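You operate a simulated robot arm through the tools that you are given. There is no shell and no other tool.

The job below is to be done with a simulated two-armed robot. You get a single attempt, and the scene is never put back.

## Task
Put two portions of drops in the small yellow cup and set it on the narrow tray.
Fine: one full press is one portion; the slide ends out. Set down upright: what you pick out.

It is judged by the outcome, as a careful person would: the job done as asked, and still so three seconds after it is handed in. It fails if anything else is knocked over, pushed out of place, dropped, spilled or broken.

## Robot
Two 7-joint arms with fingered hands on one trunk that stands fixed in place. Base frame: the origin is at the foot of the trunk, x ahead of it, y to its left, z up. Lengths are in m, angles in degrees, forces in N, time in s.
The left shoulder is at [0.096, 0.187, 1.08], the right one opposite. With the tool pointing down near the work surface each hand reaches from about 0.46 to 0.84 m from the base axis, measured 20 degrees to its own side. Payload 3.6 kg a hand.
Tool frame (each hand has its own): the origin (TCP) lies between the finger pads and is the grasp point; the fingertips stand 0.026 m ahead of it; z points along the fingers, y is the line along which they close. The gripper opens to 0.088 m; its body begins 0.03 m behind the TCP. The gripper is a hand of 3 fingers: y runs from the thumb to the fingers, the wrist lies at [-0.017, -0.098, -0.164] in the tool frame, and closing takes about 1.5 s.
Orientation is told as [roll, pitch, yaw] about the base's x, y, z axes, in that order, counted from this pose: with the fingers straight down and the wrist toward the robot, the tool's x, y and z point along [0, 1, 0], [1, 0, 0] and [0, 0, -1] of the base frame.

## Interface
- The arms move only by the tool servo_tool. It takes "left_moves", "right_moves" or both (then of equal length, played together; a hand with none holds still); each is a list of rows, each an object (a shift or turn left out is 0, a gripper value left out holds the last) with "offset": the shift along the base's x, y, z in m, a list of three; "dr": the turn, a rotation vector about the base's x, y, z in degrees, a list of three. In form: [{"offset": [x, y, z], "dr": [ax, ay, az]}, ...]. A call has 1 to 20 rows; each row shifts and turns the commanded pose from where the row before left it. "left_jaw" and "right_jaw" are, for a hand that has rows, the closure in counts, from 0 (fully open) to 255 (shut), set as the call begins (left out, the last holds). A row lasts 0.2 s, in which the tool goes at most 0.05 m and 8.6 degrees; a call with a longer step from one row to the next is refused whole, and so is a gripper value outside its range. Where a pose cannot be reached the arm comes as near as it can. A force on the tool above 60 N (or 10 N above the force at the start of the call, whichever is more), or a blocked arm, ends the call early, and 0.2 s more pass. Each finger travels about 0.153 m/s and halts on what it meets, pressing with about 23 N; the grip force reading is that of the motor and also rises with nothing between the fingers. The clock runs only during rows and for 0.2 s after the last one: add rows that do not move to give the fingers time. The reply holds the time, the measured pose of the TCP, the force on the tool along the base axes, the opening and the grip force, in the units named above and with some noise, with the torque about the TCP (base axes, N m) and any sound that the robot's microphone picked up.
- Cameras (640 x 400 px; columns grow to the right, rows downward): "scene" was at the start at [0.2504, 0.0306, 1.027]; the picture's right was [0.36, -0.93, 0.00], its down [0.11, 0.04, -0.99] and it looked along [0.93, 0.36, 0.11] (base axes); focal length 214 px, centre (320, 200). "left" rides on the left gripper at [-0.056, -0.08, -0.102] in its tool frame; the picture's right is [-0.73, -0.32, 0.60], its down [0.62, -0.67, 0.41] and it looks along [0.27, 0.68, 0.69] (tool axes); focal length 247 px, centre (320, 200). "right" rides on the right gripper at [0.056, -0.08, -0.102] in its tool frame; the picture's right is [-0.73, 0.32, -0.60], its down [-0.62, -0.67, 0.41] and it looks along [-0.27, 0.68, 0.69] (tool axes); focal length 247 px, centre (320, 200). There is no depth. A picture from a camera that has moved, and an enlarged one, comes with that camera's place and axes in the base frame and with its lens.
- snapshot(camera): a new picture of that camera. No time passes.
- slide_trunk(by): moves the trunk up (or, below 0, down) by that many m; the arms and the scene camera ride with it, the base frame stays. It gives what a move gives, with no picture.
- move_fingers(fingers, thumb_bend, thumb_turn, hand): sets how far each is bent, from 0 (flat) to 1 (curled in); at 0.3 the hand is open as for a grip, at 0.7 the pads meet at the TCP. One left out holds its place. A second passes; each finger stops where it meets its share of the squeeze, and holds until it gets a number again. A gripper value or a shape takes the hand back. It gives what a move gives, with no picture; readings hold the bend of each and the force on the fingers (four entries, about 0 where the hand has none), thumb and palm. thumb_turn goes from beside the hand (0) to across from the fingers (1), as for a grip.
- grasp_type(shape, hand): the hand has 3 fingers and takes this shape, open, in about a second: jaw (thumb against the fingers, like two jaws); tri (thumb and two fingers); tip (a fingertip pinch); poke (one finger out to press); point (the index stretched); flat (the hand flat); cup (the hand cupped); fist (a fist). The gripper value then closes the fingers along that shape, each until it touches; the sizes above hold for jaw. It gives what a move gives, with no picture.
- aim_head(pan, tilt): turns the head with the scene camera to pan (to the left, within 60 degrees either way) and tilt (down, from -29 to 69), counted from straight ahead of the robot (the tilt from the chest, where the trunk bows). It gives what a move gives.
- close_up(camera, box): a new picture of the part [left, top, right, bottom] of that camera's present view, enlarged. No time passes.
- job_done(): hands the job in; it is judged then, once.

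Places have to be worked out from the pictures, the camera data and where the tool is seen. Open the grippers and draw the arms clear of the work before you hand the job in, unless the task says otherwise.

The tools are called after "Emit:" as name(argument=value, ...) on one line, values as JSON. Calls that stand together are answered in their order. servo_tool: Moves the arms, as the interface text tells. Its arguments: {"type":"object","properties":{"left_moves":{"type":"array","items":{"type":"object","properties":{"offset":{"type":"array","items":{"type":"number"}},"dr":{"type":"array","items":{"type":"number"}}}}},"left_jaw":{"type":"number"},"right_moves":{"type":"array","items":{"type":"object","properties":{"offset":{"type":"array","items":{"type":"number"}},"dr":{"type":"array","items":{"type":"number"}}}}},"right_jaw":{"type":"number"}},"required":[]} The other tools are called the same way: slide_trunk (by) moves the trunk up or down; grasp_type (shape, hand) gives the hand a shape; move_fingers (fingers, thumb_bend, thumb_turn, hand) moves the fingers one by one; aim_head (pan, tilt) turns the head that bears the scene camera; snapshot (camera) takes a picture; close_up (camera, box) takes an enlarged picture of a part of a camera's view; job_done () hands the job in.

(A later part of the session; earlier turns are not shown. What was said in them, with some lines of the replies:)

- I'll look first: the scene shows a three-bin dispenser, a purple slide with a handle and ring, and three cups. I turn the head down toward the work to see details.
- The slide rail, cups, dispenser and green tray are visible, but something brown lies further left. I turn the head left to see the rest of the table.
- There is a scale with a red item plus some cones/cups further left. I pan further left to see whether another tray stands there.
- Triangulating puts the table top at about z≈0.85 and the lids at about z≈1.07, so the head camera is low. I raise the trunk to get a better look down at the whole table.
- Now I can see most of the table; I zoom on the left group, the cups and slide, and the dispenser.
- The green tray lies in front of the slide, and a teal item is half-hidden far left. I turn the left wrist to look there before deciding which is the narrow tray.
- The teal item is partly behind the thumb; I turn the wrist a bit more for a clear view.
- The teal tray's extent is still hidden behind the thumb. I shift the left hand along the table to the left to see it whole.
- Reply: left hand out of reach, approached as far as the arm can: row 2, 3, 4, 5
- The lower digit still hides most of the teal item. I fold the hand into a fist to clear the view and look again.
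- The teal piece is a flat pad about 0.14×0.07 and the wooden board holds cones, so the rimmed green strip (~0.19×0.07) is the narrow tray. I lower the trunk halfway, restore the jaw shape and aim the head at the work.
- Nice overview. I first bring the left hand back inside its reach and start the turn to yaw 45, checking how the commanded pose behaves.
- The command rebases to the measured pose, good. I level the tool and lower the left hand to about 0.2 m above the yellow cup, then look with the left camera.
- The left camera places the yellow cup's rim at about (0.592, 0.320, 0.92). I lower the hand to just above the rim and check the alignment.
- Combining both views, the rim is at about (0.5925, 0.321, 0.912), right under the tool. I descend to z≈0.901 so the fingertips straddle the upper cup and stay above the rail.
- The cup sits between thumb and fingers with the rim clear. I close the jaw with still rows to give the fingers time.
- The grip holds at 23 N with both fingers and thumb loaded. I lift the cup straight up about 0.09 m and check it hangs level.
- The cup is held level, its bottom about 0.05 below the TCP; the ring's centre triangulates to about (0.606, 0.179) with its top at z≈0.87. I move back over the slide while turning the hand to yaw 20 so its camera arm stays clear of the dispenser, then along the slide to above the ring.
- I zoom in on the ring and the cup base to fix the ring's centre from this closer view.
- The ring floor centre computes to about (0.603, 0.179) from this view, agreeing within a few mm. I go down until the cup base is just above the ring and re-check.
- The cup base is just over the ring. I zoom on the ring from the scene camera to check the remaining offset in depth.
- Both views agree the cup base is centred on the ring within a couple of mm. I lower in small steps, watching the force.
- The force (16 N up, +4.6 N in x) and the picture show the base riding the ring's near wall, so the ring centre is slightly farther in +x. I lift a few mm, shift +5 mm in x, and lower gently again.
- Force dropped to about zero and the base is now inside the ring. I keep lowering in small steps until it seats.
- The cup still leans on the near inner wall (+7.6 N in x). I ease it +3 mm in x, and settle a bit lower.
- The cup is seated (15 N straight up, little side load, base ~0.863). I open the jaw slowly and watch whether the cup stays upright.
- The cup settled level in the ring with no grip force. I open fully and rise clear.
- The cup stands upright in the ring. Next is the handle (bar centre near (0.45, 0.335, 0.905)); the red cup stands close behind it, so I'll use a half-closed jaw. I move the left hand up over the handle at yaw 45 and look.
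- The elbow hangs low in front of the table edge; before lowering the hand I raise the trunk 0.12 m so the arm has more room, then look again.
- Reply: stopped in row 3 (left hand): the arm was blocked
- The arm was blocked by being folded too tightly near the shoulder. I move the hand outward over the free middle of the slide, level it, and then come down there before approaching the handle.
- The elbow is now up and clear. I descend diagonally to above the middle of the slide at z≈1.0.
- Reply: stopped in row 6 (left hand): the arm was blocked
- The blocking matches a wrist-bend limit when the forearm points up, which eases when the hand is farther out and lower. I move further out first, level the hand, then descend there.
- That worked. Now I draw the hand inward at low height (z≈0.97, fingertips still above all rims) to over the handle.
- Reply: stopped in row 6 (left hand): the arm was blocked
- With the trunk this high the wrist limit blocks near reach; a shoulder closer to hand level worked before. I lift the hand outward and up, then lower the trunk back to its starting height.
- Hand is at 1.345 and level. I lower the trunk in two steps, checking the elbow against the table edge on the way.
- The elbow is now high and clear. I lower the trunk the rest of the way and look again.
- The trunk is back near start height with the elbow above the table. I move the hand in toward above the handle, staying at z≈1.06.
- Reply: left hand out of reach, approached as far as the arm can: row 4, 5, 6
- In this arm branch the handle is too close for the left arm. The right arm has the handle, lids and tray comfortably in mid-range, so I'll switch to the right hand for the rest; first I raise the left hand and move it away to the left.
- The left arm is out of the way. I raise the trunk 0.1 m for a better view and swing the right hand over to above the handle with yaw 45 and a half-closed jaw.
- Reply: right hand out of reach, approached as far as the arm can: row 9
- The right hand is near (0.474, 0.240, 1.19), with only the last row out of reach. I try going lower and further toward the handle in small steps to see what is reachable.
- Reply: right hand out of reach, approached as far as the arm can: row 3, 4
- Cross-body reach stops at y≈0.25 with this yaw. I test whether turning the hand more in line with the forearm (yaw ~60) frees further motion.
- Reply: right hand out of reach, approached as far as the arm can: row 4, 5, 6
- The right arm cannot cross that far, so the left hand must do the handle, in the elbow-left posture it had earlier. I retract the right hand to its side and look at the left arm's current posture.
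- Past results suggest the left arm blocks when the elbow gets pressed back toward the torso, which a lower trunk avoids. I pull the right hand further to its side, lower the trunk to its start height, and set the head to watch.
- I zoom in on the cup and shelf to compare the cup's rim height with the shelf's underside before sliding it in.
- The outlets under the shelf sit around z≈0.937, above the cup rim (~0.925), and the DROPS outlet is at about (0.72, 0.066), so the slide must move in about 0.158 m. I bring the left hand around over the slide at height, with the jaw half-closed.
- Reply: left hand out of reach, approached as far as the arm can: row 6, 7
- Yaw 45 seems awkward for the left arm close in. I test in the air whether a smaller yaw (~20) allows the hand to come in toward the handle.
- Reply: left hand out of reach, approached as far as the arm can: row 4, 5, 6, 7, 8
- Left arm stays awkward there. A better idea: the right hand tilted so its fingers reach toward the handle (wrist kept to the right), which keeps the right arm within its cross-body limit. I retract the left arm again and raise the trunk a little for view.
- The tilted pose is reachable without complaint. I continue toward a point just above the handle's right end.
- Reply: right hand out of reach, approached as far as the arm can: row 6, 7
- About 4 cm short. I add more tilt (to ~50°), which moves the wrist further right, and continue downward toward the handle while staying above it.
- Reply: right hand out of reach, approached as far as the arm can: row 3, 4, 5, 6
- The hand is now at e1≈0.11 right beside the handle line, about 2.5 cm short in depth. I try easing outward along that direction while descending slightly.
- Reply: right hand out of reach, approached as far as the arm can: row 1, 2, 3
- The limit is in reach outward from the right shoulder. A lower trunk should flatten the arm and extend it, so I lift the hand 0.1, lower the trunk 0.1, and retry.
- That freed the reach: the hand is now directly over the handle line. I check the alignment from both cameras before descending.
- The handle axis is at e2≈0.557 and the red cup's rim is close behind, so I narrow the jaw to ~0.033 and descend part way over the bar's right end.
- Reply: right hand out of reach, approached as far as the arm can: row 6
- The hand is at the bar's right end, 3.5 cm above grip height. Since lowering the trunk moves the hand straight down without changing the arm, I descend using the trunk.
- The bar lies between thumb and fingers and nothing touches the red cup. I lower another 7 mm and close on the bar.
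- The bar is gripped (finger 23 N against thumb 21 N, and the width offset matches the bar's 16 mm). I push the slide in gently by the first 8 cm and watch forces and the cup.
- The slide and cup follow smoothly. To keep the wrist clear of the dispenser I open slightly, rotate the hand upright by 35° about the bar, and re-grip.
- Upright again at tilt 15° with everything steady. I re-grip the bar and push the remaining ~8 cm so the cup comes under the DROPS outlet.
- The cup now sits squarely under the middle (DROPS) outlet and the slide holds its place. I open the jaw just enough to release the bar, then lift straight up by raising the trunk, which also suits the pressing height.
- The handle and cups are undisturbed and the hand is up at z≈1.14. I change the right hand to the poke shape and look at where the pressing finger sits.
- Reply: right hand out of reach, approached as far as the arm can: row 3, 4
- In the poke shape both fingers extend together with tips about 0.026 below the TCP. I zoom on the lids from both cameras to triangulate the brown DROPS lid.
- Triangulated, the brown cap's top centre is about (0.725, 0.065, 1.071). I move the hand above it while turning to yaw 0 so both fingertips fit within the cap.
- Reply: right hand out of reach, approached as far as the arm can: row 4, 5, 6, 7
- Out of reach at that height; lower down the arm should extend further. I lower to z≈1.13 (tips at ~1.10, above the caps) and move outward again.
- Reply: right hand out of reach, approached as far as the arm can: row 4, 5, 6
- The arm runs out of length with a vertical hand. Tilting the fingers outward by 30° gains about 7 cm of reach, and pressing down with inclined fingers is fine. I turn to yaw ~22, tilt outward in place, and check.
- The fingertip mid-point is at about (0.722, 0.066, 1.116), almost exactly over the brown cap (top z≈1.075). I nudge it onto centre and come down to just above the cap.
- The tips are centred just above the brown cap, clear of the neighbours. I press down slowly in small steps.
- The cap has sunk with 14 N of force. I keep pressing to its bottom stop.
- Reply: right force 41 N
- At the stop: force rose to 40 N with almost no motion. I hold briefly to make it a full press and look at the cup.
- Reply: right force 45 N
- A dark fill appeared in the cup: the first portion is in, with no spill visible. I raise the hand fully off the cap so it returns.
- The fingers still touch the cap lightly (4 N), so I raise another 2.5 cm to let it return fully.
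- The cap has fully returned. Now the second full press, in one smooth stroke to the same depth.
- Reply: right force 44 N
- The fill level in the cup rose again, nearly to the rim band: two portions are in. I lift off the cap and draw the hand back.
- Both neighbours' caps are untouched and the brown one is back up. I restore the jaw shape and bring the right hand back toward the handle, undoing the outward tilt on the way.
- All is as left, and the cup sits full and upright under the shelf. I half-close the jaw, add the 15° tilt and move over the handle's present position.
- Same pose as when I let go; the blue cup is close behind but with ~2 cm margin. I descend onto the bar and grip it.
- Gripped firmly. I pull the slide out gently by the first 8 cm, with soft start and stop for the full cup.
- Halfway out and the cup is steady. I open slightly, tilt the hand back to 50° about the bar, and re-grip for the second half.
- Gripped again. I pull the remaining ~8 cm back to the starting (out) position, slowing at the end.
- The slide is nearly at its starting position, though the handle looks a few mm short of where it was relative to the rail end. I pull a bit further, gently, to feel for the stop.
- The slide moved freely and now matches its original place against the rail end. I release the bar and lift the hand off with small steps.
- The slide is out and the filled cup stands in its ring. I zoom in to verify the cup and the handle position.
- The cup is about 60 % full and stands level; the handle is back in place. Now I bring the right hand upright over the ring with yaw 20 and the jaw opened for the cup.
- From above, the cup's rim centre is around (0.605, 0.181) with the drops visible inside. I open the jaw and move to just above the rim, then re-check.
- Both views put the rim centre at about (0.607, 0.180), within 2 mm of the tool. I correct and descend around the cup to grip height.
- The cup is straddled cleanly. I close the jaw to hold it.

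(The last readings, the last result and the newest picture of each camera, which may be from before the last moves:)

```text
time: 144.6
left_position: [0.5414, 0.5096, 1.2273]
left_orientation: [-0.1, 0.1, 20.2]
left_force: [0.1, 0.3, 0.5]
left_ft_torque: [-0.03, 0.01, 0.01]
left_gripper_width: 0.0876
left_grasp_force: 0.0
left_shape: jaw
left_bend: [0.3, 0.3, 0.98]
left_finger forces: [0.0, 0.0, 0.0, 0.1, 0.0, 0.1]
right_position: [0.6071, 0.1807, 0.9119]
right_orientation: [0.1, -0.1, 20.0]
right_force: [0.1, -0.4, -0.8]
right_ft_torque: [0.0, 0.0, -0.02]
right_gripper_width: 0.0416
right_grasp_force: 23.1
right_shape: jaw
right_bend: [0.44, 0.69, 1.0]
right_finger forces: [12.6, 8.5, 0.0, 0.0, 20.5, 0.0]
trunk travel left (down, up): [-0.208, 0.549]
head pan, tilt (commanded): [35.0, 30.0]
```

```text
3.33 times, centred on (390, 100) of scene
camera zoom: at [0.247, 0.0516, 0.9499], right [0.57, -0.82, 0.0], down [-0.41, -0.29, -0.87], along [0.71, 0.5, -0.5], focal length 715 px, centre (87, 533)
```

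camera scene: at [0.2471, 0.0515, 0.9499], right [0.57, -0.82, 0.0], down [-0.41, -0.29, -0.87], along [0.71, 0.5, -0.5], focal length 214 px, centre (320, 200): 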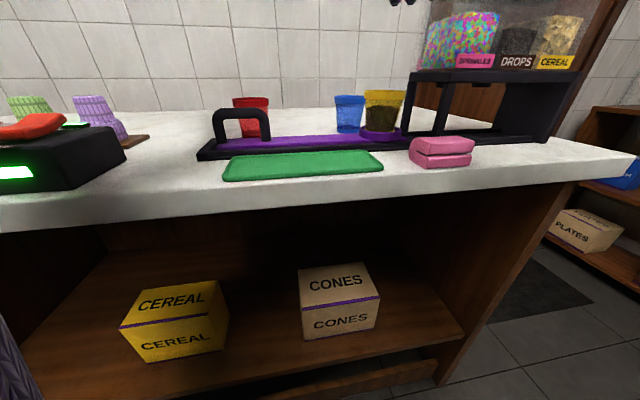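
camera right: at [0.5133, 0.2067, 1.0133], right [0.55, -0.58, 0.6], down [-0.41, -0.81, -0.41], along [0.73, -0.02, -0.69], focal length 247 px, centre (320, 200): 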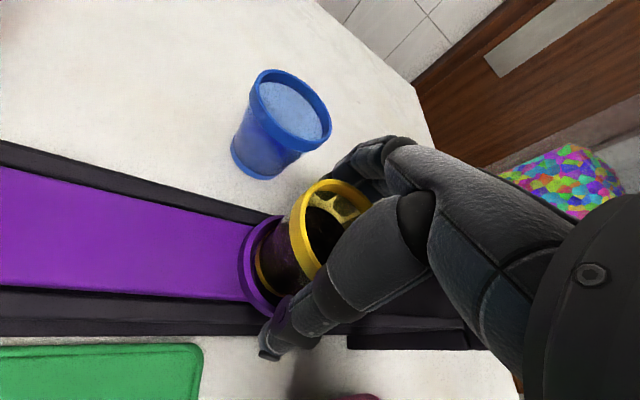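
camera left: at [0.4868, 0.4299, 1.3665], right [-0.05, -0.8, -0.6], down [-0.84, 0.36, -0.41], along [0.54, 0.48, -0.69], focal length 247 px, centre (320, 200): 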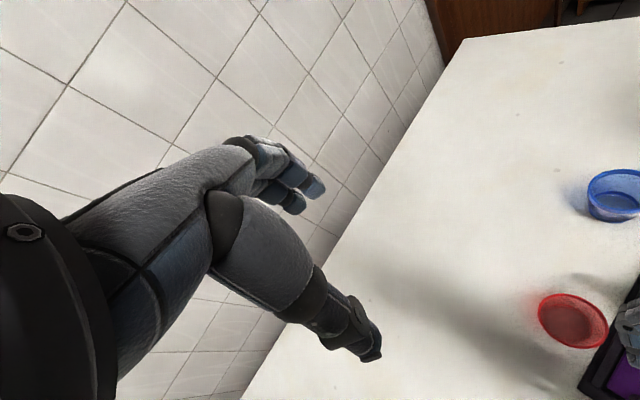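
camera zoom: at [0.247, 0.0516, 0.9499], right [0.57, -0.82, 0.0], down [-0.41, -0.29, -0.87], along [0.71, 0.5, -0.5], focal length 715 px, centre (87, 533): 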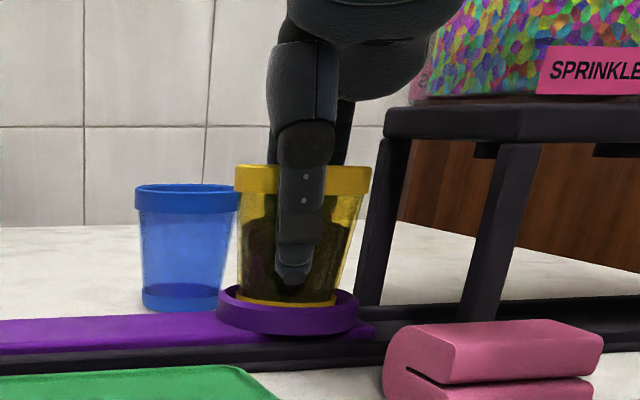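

Well balanced grip (fingers 12.6 + 8.5 N, thumb 20.5 N). I lift slowly, straight out of the ring.

Emit:
servo_tool(right_moves=[{"offset": [0, 0, 0.004]}, {"offset": [0, 0, 0.007]}, {"offset": [0, 0, 0.01]}, {"offset": [0, 0, 0.012]}, {"offset": [0, 0, 0.012]}, {"offset": [0, 0, 0.008]}, {"offset": [0, 0, 0.004]}, {}])

Emit:
close_up(camera="scene", box=[270, 30, 470, 170])

Emit:
snapshot(camera="right")

```text
time: 146.4
left_position: [0.5414, 0.5093, 1.2277]
left_orientation: [-0.1, 0.1, 20.2]
left_force: [0.1, -0.1, -0.8]
left_ft_torque: [-0.01, -0.02, -0.02]
left_gripper_width: 0.0879
left_grasp_force: 0.0
left_shape: jaw
left_bend: [0.3, 0.3, 0.98]
left_finger forces: [0.0, 0.0, 0.0, 0.1, 0.0, 0.0]
right_position: [0.6091, 0.1808, 0.9693]
right_orientation: [0.1, -0.1, 20.1]
right_force: [0.2, 0.6, -0.1]
right_ft_torque: [0.0, 0.02, -0.04]
right_gripper_width: 0.0418
right_grasp_force: 22.2
right_shape: jaw
right_bend: [0.44, 0.69, 1.0]
right_finger forces: [12.5, 8.5, 0.0, 0.1, 20.6, 0.1]
trunk travel left (down, up): [-0.208, 0.549]
head pan, tilt (commanded): [35.0, 30.0]
```

```text
2.86 times, centred on (370, 100) of scene
camera zoom: at [0.2471, 0.0516, 0.9499], right [0.57, -0.82, 0.0], down [-0.41, -0.29, -0.87], along [0.71, 0.5, -0.5], focal length 613 px, centre (177, 486)
```

zoom: 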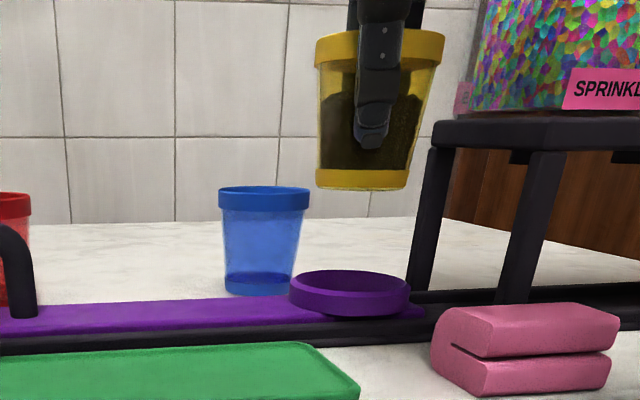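

```text
taken
camera right: at [0.5138, 0.2073, 1.0709], right [0.55, -0.58, 0.6], down [-0.41, -0.81, -0.41], along [0.73, -0.02, -0.69], focal length 247 px, centre (320, 200)
```

right: 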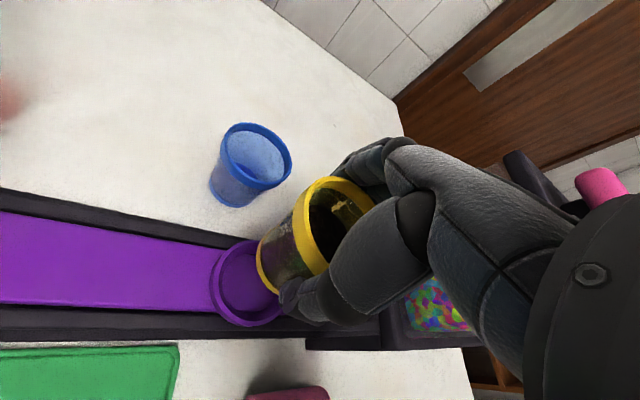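

The cup hangs level with the drops inside. The tray's centre computes to (0.453, 0.220); I carry the cup slowly at this height to above the tray.

Emit:
servo_tool(right_moves=[{"offset": [-0.004, 0.001, 0.002]}, {"offset": [-0.008, 0.002, 0.002]}, {"offset": [-0.012, 0.003, 0.0]}, {"offset": [-0.015, 0.0035, 0]}, {"offset": [-0.017, 0.004, 0]}, {"offset": [-0.018, 0.004, 0]}, {"offset": [-0.018, 0.004, 0]}, {"offset": [-0.017, 0.004, 0]}, {"offset": [-0.015, 0.0035, 0]}, {"offset": [-0.013, 0.003, 0]}, {"offset": [-0.009, 0.002, 0]}, {"offset": [-0.005, 0.001, 0]}, {}])

Emit:
snapshot(camera="scene")

Emit:
snapshot(camera="right")

```text
time: 149.2
left_position: [0.5424, 0.51, 1.2279]
left_orientation: [-0.1, 0.1, 20.1]
left_force: [0.7, -0.3, 0.4]
left_ft_torque: [0.02, 0.01, -0.02]
left_gripper_width: 0.0877
left_grasp_force: 0.0
left_shape: jaw
left_bend: [0.3, 0.3, 0.98]
left_finger forces: [0.0, 0.0, 0.1, 0.1, 0.1, 0.0]
right_position: [0.4559, 0.2158, 0.9729]
right_orientation: [0.0, -0.1, 20.0]
right_force: [0.3, 0.8, -1.0]
right_ft_torque: [-0.02, -0.01, -0.01]
right_gripper_width: 0.0415
right_grasp_force: 23.1
right_shape: jaw
right_bend: [0.44, 0.69, 1.0]
right_finger forces: [12.8, 8.5, 0.1, 0.1, 20.3, 0.0]
trunk travel left (down, up): [-0.208, 0.549]
head pan, tilt (commanded): [35.0, 30.0]
```

```text
taken
camera scene: at [0.247, 0.0516, 0.9499], right [0.57, -0.82, 0.0], down [-0.41, -0.29, -0.87], along [0.71, 0.5, -0.5], focal length 214 px, centre (320, 200)
```

scene: 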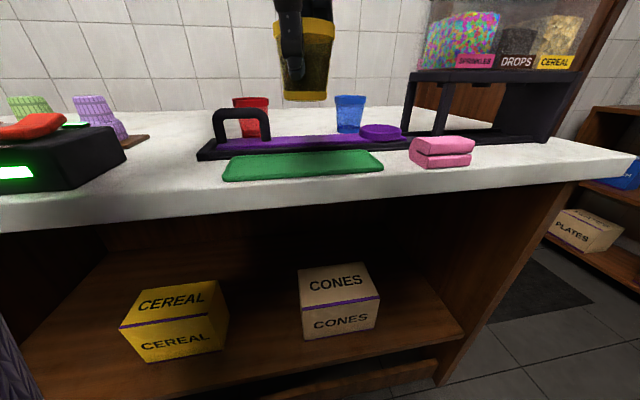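

```text
taken
camera right: at [0.3625, 0.2416, 1.0743], right [0.55, -0.58, 0.6], down [-0.41, -0.81, -0.41], along [0.73, -0.02, -0.69], focal length 247 px, centre (320, 200)
```

right: 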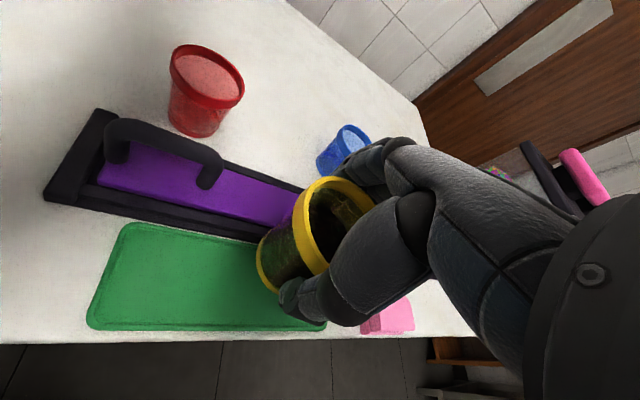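

The cup is right over the tray's centre (both cameras agree within a few mm). I lower it to a few mm above the tray surface.

Emit:
servo_tool(right_moves=[{"offset": [0, 0, -0.006]}, {"offset": [0, 0, -0.012]}, {"offset": [0, 0, -0.014]}, {"offset": [0, 0, -0.012]}, {"offset": [0, 0, -0.008]}, {"offset": [0, 0, -0.005]}, {}])

Emit:
close_up(camera="scene", box=[200, 60, 400, 200])

Emit:
snapshot(camera="right")

```text
time: 150.8
left_position: [0.5418, 0.51, 1.2278]
left_orientation: [-0.1, 0.1, 20.2]
left_force: [-0.8, 0.2, -0.2]
left_ft_torque: [-0.01, -0.01, 0.01]
left_gripper_width: 0.0877
left_grasp_force: 0.0
left_shape: jaw
left_bend: [0.3, 0.3, 0.98]
left_finger forces: [0.0, 0.0, 0.1, 0.1, 0.0, 0.1]
right_position: [0.4556, 0.2159, 0.9148]
right_orientation: [0.1, -0.1, 20.1]
right_force: [0.1, 0.7, -1.5]
right_ft_torque: [-0.01, 0.0, 0.0]
right_gripper_width: 0.0418
right_grasp_force: 23.1
right_shape: jaw
right_bend: [0.44, 0.69, 1.0]
right_finger forces: [12.8, 8.5, 0.0, 0.0, 20.4, 0.0]
trunk travel left (down, up): [-0.208, 0.549]
head pan, tilt (commanded): [35.0, 30.0]
```

```text
2.86 times, centred on (300, 130) of scene
camera zoom: at [0.247, 0.0516, 0.9499], right [0.57, -0.82, 0.0], down [-0.41, -0.29, -0.87], along [0.71, 0.5, -0.5], focal length 613 px, centre (377, 400)
```

zoom: 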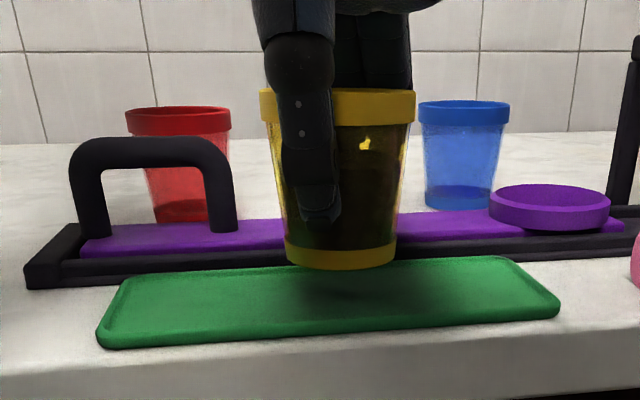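

```text
taken
camera right: at [0.3631, 0.2417, 1.0169], right [0.55, -0.58, 0.6], down [-0.41, -0.81, -0.41], along [0.73, -0.02, -0.69], focal length 247 px, centre (320, 200)
```

right: 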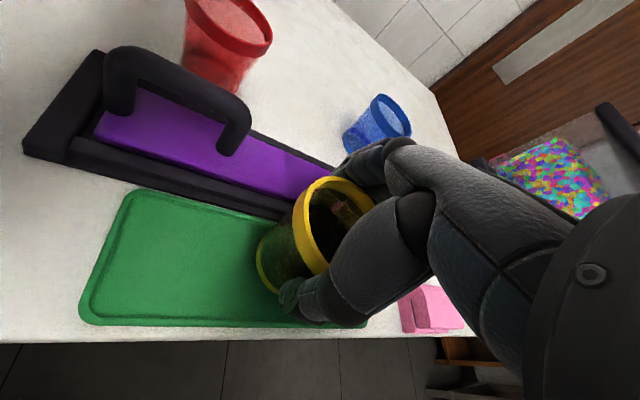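

Projecting the base down, it lands within a couple of mm of the tray's centre line, with about 1.4 cm left to go. I lower in small steps until contact.

Emit:
servo_tool(right_moves=[{"offset": [0, 0, -0.004]}, {"offset": [0, 0, -0.004]}, {"offset": [0, 0, -0.002]}, {}])

Emit:
close_up(camera="scene", box=[220, 70, 380, 190])

```text
time: 151.8
left_position: [0.5412, 0.508, 1.2284]
left_orientation: [-0.2, 0.1, 20.1]
left_force: [0.5, 0.1, 0.3]
left_ft_torque: [-0.01, 0.05, -0.03]
left_gripper_width: 0.0876
left_grasp_force: 0.0
left_shape: jaw
left_bend: [0.3, 0.3, 0.98]
left_finger forces: [0.1, 0.0, 0.0, 0.0, 0.0, 0.0]
right_position: [0.4563, 0.216, 0.9071]
right_orientation: [0.0, -0.1, 20.0]
right_force: [-0.1, -0.1, -0.4]
right_ft_torque: [0.0, 0.0, -0.02]
right_gripper_width: 0.0417
right_grasp_force: 22.7
right_shape: jaw
right_bend: [0.44, 0.69, 1.0]
right_finger forces: [12.9, 8.5, 0.0, 0.0, 20.3, 0.1]
trunk travel left (down, up): [-0.208, 0.549]
head pan, tilt (commanded): [35.0, 30.0]
```

```text
3.33 times, centred on (300, 130) of scene
camera zoom: at [0.247, 0.0516, 0.9499], right [0.57, -0.82, 0.0], down [-0.41, -0.29, -0.87], along [0.71, 0.5, -0.5], focal length 715 px, centre (387, 433)
```

zoom: 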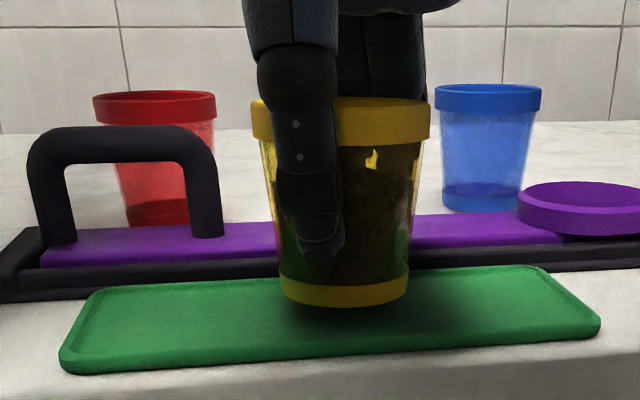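

Still a few mm of air under the cup and no force. I continue down in 2 mm steps.

Emit:
servo_tool(right_moves=[{"offset": [0, 0, -0.002]}, {"offset": [0, 0, -0.002]}, {"offset": [0, 0, -0.002]}, {}])

Emit:
close_up(camera="scene", box=[220, 70, 380, 190])

```text
time: 152.8
left_position: [0.5417, 0.5104, 1.2268]
left_orientation: [-0.2, 0.1, 20.2]
left_force: [-0.4, 0.3, -0.1]
left_ft_torque: [0.04, -0.01, 0.0]
left_gripper_width: 0.0877
left_grasp_force: 0.0
left_shape: jaw
left_bend: [0.3, 0.3, 0.98]
left_finger forces: [0.0, 0.0, 0.0, 0.0, 0.0, 0.0]
right_position: [0.4564, 0.2158, 0.9013]
right_orientation: [0.1, -0.2, 19.9]
right_force: [0.5, 0.3, 3.1]
right_ft_torque: [0.03, -0.04, 0.01]
right_gripper_width: 0.0415
right_grasp_force: 23.1
right_shape: jaw
right_bend: [0.44, 0.69, 1.0]
right_finger forces: [13.1, 8.7, 0.0, 0.1, 21.2, 0.1]
trunk travel left (down, up): [-0.208, 0.549]
head pan, tilt (commanded): [35.0, 30.0]
```

```text
3.33 times, centred on (300, 130) of scene
camera zoom: at [0.2468, 0.0515, 0.95], right [0.57, -0.82, 0.0], down [-0.41, -0.29, -0.87], along [0.71, 0.5, -0.5], focal length 715 px, centre (387, 433)
```

zoom: 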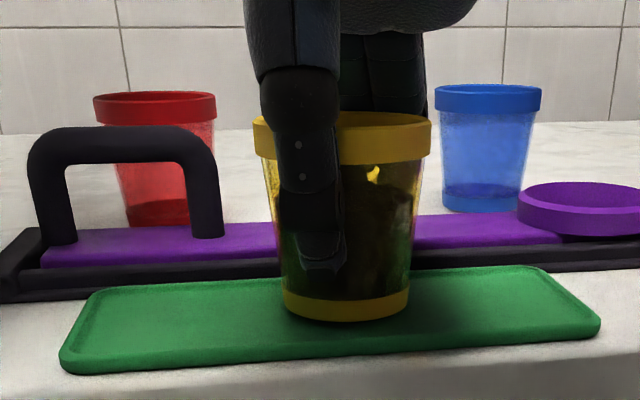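

Contact: 3 N upward, cup standing within the tray. I press down one more mm so it is settled and open the jaw partway.

Emit:
servo_tool(right_moves=[{"offset": [0, 0, -0.001]}, {}])

Emit:
servo_tool(right_moves=[{}, {}, {}, {}, {}, {}], right_jaw=60)

Emit:
close_up(camera="scene", box=[220, 70, 380, 190])

Emit:
snapshot(camera="right")

```text
time: 153.4
left_position: [0.5414, 0.5096, 1.2277]
left_orientation: [-0.1, 0.1, 20.1]
left_force: [1.1, -0.4, 0.0]
left_ft_torque: [-0.01, -0.03, -0.01]
left_gripper_width: 0.0876
left_grasp_force: 0.0
left_shape: jaw
left_bend: [0.3, 0.3, 0.98]
left_finger forces: [0.0, 0.0, 0.1, 0.0, 0.1, 0.0]
right_position: [0.4555, 0.2143, 0.9012]
right_orientation: [0.1, -0.3, 20.0]
right_force: [1.5, 0.7, 7.4]
right_ft_torque: [0.11, -0.21, 0.0]
right_gripper_width: 0.0415
right_grasp_force: 22.6
right_shape: jaw
right_bend: [0.44, 0.69, 1.0]
right_finger forces: [14.0, 8.9, 0.1, 0.1, 21.8, 0.0]
trunk travel left (down, up): [-0.208, 0.549]
head pan, tilt (commanded): [35.0, 30.0]
```

```text
time: 154.8
left_position: [0.5414, 0.509, 1.2269]
left_orientation: [-0.1, 0.1, 20.2]
left_force: [0.2, -0.2, 0.0]
left_ft_torque: [-0.01, -0.03, -0.02]
left_gripper_width: 0.0878
left_grasp_force: 0.1
left_shape: jaw
left_bend: [0.3, 0.3, 0.98]
left_finger forces: [0.0, 0.2, 0.1, 0.0, 0.0, 0.1]
right_position: [0.457, 0.2154, 0.9003]
right_orientation: [0.1, 0.0, 19.9]
right_force: [-0.1, 0.1, 0.0]
right_ft_torque: [-0.01, -0.02, -0.01]
right_gripper_width: 0.067
right_grasp_force: 0.1
right_shape: jaw
right_bend: [0.34, 0.5, 0.99]
right_finger forces: [0.0, 0.0, 0.0, 0.1, 0.0, 0.0]
trunk travel left (down, up): [-0.208, 0.549]
head pan, tilt (commanded): [35.0, 30.0]
```

```text
3.33 times, centred on (300, 130) of scene
camera zoom: at [0.247, 0.0516, 0.9499], right [0.57, -0.82, 0.0], down [-0.41, -0.29, -0.87], along [0.71, 0.5, -0.5], focal length 715 px, centre (387, 433)
```

zoom: 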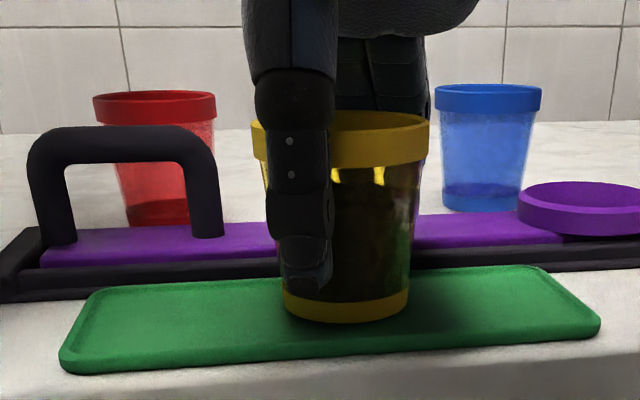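

```text
taken
camera right: at [0.3623, 0.2409, 1.0012], right [0.55, -0.58, 0.6], down [-0.41, -0.81, -0.41], along [0.73, -0.02, -0.69], focal length 247 px, centre (320, 200)
```

right: 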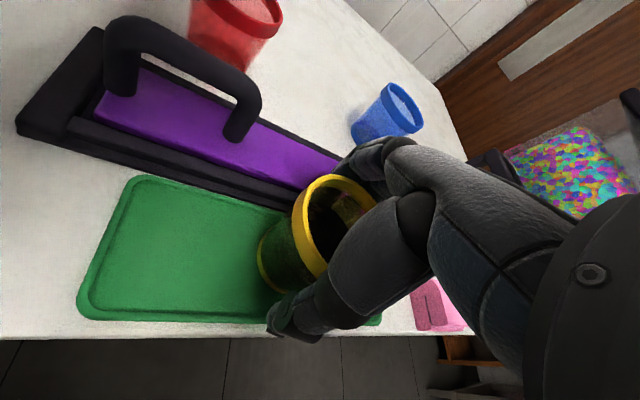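

The cup stands level on the tray with no grip left. I open wider to clear the rim and rise straight up.

Emit:
servo_tool(right_moves=[{}, {}, {}, {}], right_jaw=8)

Emit:
servo_tool(right_moves=[{"offset": [0, 0, 0.006]}, {"offset": [0, 0, 0.012]}, {"offset": [0, 0, 0.018]}, {"offset": [0, 0, 0.025]}, {"offset": [0, 0, 0.03]}, {"offset": [0, -0.005, 0.03]}, {}])

Emit:
snapshot(camera="scene")

Emit:
snapshot(camera="right")

```text
time: 155.8
left_position: [0.5425, 0.5095, 1.2273]
left_orientation: [-0.1, 0.2, 20.1]
left_force: [-0.1, 0.0, -0.6]
left_ft_torque: [0.01, 0.01, 0.03]
left_gripper_width: 0.0878
left_grasp_force: 0.0
left_shape: jaw
left_bend: [0.3, 0.3, 0.98]
left_finger forces: [0.0, 0.0, 0.1, 0.0, 0.0, 0.0]
right_position: [0.4567, 0.2141, 0.9006]
right_orientation: [0.1, -0.1, 20.1]
right_force: [0.6, 0.4, 0.1]
right_ft_torque: [0.01, -0.01, -0.01]
right_gripper_width: 0.0853
right_grasp_force: 0.1
right_shape: jaw
right_bend: [0.3, 0.31, 0.98]
right_finger forces: [0.0, 0.1, 0.0, 0.0, 0.2, 0.0]
trunk travel left (down, up): [-0.208, 0.549]
head pan, tilt (commanded): [35.0, 30.0]
```

```text
time: 157.4
left_position: [0.5416, 0.5099, 1.2264]
left_orientation: [-0.1, 0.1, 20.1]
left_force: [0.6, 0.1, -0.1]
left_ft_torque: [0.0, 0.04, 0.0]
left_gripper_width: 0.0878
left_grasp_force: 0.1
left_shape: jaw
left_bend: [0.3, 0.3, 0.98]
left_finger forces: [0.0, 0.0, 0.1, 0.1, 0.0, 0.1]
right_position: [0.4564, 0.2102, 1.0221]
right_orientation: [0.1, -0.1, 19.9]
right_force: [0.1, 0.0, 0.0]
right_ft_torque: [-0.03, 0.05, -0.03]
right_gripper_width: 0.0854
right_grasp_force: 0.0
right_shape: jaw
right_bend: [0.3, 0.31, 0.98]
right_finger forces: [0.0, 0.1, 0.0, 0.0, 0.0, 0.0]
trunk travel left (down, up): [-0.208, 0.549]
head pan, tilt (commanded): [35.0, 30.0]
```

```text
taken
camera scene: at [0.2471, 0.0516, 0.9498], right [0.57, -0.82, 0.0], down [-0.41, -0.29, -0.87], along [0.71, 0.5, -0.5], focal length 214 px, centre (320, 200)
```

scene: 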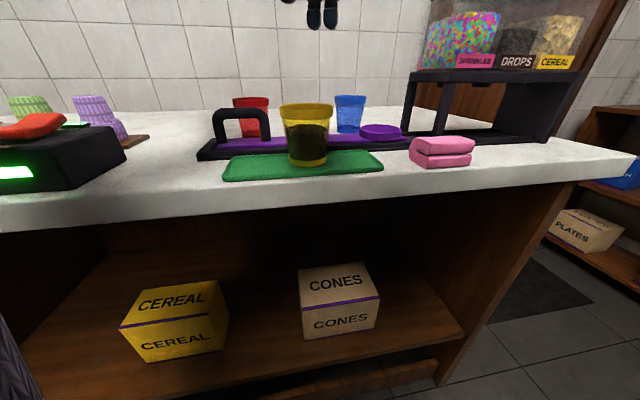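

```text
taken
camera right: at [0.3623, 0.2358, 1.1224], right [0.55, -0.58, 0.6], down [-0.41, -0.81, -0.41], along [0.73, -0.02, -0.69], focal length 247 px, centre (320, 200)
```

right: 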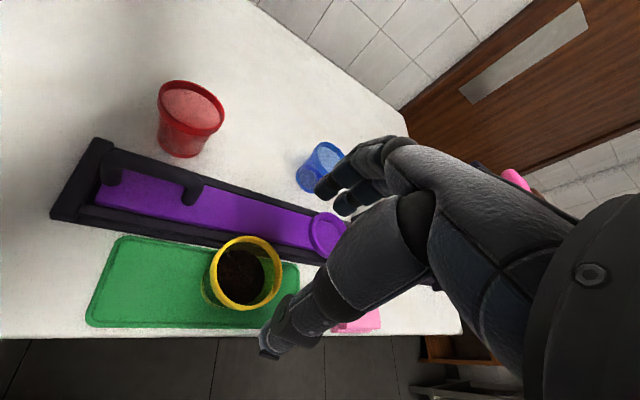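

The cup stands upright on the tray with the drops in it. I zoom to compare the slide's end gap with its original position.

Emit:
close_up(camera="scene", box=[190, 80, 350, 190])

Emit:
close_up(camera="right", box=[40, 60, 360, 340])

```text
3.64 times, centred on (270, 135) of scene
camera zoom: at [0.2471, 0.0516, 0.9498], right [0.57, -0.82, 0.0], down [-0.41, -0.29, -0.87], along [0.71, 0.5, -0.5], focal length 780 px, centre (502, 436)
```

zoom: 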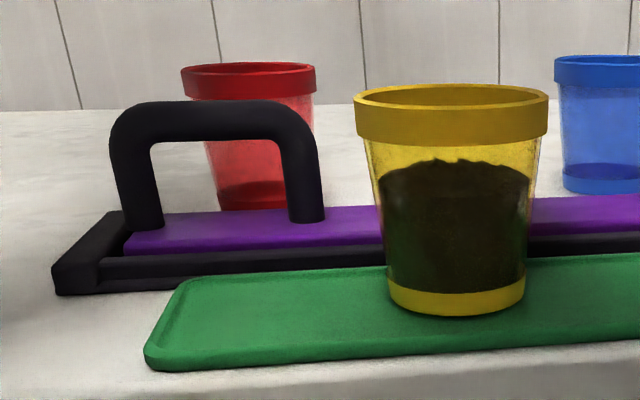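

```text
1.43 times, centred on (200, 200) of right
camera zoom: at [0.3623, 0.2358, 1.1224], right [0.55, -0.58, 0.6], down [-0.41, -0.81, -0.41], along [0.73, -0.02, -0.69], focal length 353 px, centre (491, 200)
```

zoom: 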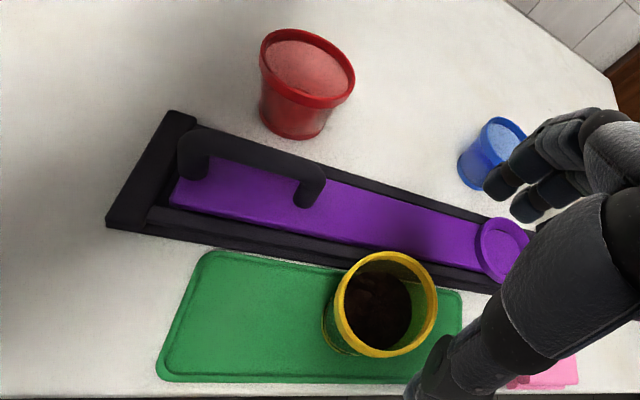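

The slide sits at its original end position and the cup is well within the tray. I now draw the right hand up and away to the robot's right side.

Emit:
servo_tool(right_moves=[{"offset": [0, -0.015, 0.03]}, {"offset": [0, -0.03, 0.03]}, {"offset": [0, -0.035, 0.02], "dr": [0, 0, -4]}, {"offset": [0, -0.04, 0.02], "dr": [0, 0, -4]}, {"offset": [0, -0.04, 0.02], "dr": [0, 0, -4]}, {"offset": [0, -0.04, 0.02], "dr": [0, 0, -4]}, {"offset": [0, -0.04, 0.02], "dr": [0, 0, -4]}, {"offset": [0, -0.04, 0.01]}, {"offset": [0, -0.04, 0.01]}, {"offset": [0, -0.04, 0]}, {"offset": [0, -0.03, 0]}, {}], right_jaw=0)

Emit:
snapshot(camera="scene")

Emit:
snapshot(camera="left")

```text
time: 160.0
left_position: [0.5413, 0.5103, 1.2275]
left_orientation: [-0.1, 0.0, 20.1]
left_force: [0.5, -0.6, -0.6]
left_ft_torque: [0.0, 0.01, -0.03]
left_gripper_width: 0.0876
left_grasp_force: 0.2
left_shape: jaw
left_bend: [0.3, 0.3, 0.98]
left_finger forces: [0.0, 0.1, 0.0, 0.1, 0.1, 0.1]
right_position: [0.4557, -0.1826, 1.2006]
right_orientation: [0.1, -0.1, 0.0]
right_force: [-0.4, -1.5, -0.5]
right_ft_torque: [-0.02, 0.0, 0.02]
right_gripper_width: 0.0878
right_grasp_force: 0.1
right_shape: jaw
right_bend: [0.3, 0.3, 0.98]
right_finger forces: [0.1, 0.1, 0.0, 0.0, 0.0, 0.0]
trunk travel left (down, up): [-0.208, 0.549]
head pan, tilt (commanded): [35.0, 30.0]
```

```text
taken
camera scene: at [0.247, 0.0516, 0.9499], right [0.57, -0.82, 0.0], down [-0.41, -0.29, -0.87], along [0.71, 0.5, -0.5], focal length 214 px, centre (320, 200)
```

scene: 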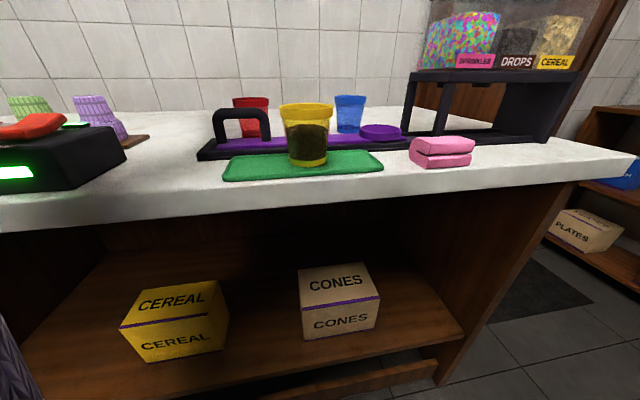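

```text
taken
camera left: at [0.4868, 0.43, 1.3294], right [-0.05, -0.8, -0.6], down [-0.84, 0.36, -0.41], along [0.54, 0.48, -0.69], focal length 247 px, centre (320, 200)
```

left: 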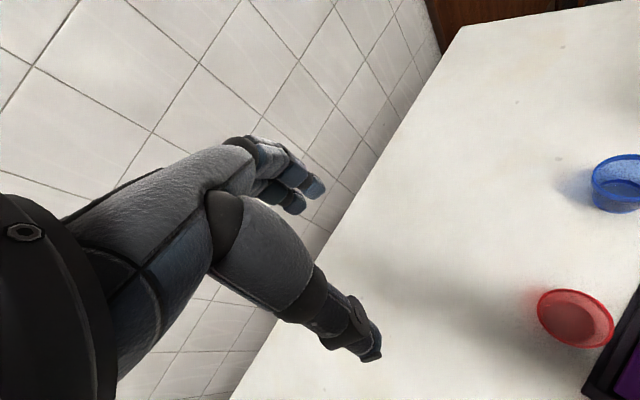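

Everything is in place. I raise the trunk a bit so both arms stand well clear and take a last look from above.

Emit:
slide_trunk(by=0.2)

Emit:
snapshot(camera="scene")

Emit:
close_up(camera="scene", box=[230, 160, 550, 300])

```text
time: 162.2
left_position: [0.5423, 0.5089, 1.4266]
left_orientation: [-0.2, 0.2, 20.1]
left_force: [-0.1, -0.1, -0.3]
left_ft_torque: [0.01, 0.01, 0.03]
left_gripper_width: 0.0877
left_grasp_force: 0.0
left_shape: jaw
left_bend: [0.3, 0.3, 0.98]
left_finger forces: [0.1, 0.1, 0.1, 0.0, 0.0, 0.0]
right_position: [0.4564, -0.1792, 1.3996]
right_orientation: [0.1, -0.2, 0.0]
right_force: [0.0, 0.4, 0.2]
right_ft_torque: [0.02, -0.02, 0.04]
right_gripper_width: 0.0879
right_grasp_force: 0.0
right_shape: jaw
right_bend: [0.3, 0.3, 0.98]
right_finger forces: [0.0, 0.1, 0.0, 0.0, 0.0, 0.0]
trunk travel left (down, up): [-0.408, 0.349]
head pan, tilt (commanded): [35.0, 30.0]
```

```text
taken
camera scene: at [0.2161, 0.0516, 1.1663], right [0.57, -0.82, 0.0], down [-0.41, -0.29, -0.87], along [0.71, 0.5, -0.5], focal length 214 px, centre (320, 200)
```

scene: 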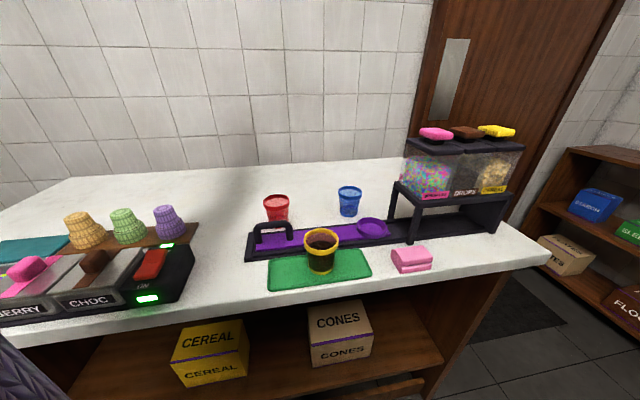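

```text
2.00 times, centred on (390, 230) of scene
camera zoom: at [0.2161, 0.0516, 1.1663], right [0.57, -0.82, 0.0], down [-0.41, -0.29, -0.87], along [0.71, 0.5, -0.5], focal length 429 px, centre (180, 140)
```

zoom: 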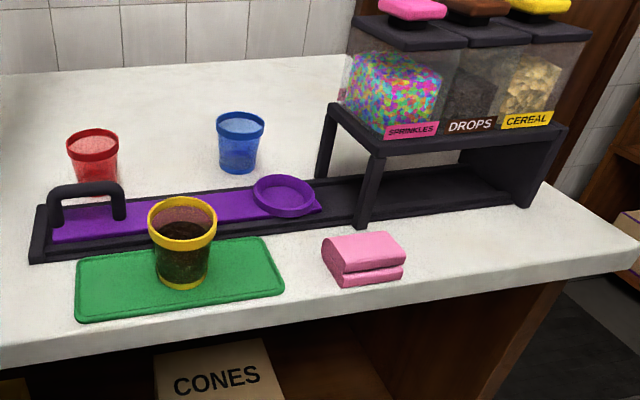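

The filled yellow cup stands upright on the green tray and the slide is back out. Nothing is spilled or moved, and both arms are clear with open hands. I hand the job in.

Emit:
job_done()

```text
The job is handed in.
```

The small yellow cup now holds two portions of drops and stands upright near the middle of the narrow green tray. I've handed the job in but haven't seen the verdict.

- **Portions:** I pressed the brown DROPS lid all the way down twice and let it come fully back up in between. The level in the cup rose after each press, to a bit over half full.
- **Slide:** it is back out, within about 2 mm of where it started.
- **Everything else:** the red and blue cups, the pink block and the other two lids look where they were. The last pictures show no spilled drops. Both hands are open and raised clear of the table.

I took the green rimmed piece to be the narrow tray, because the teal piece further left is a flat pad without a rim.
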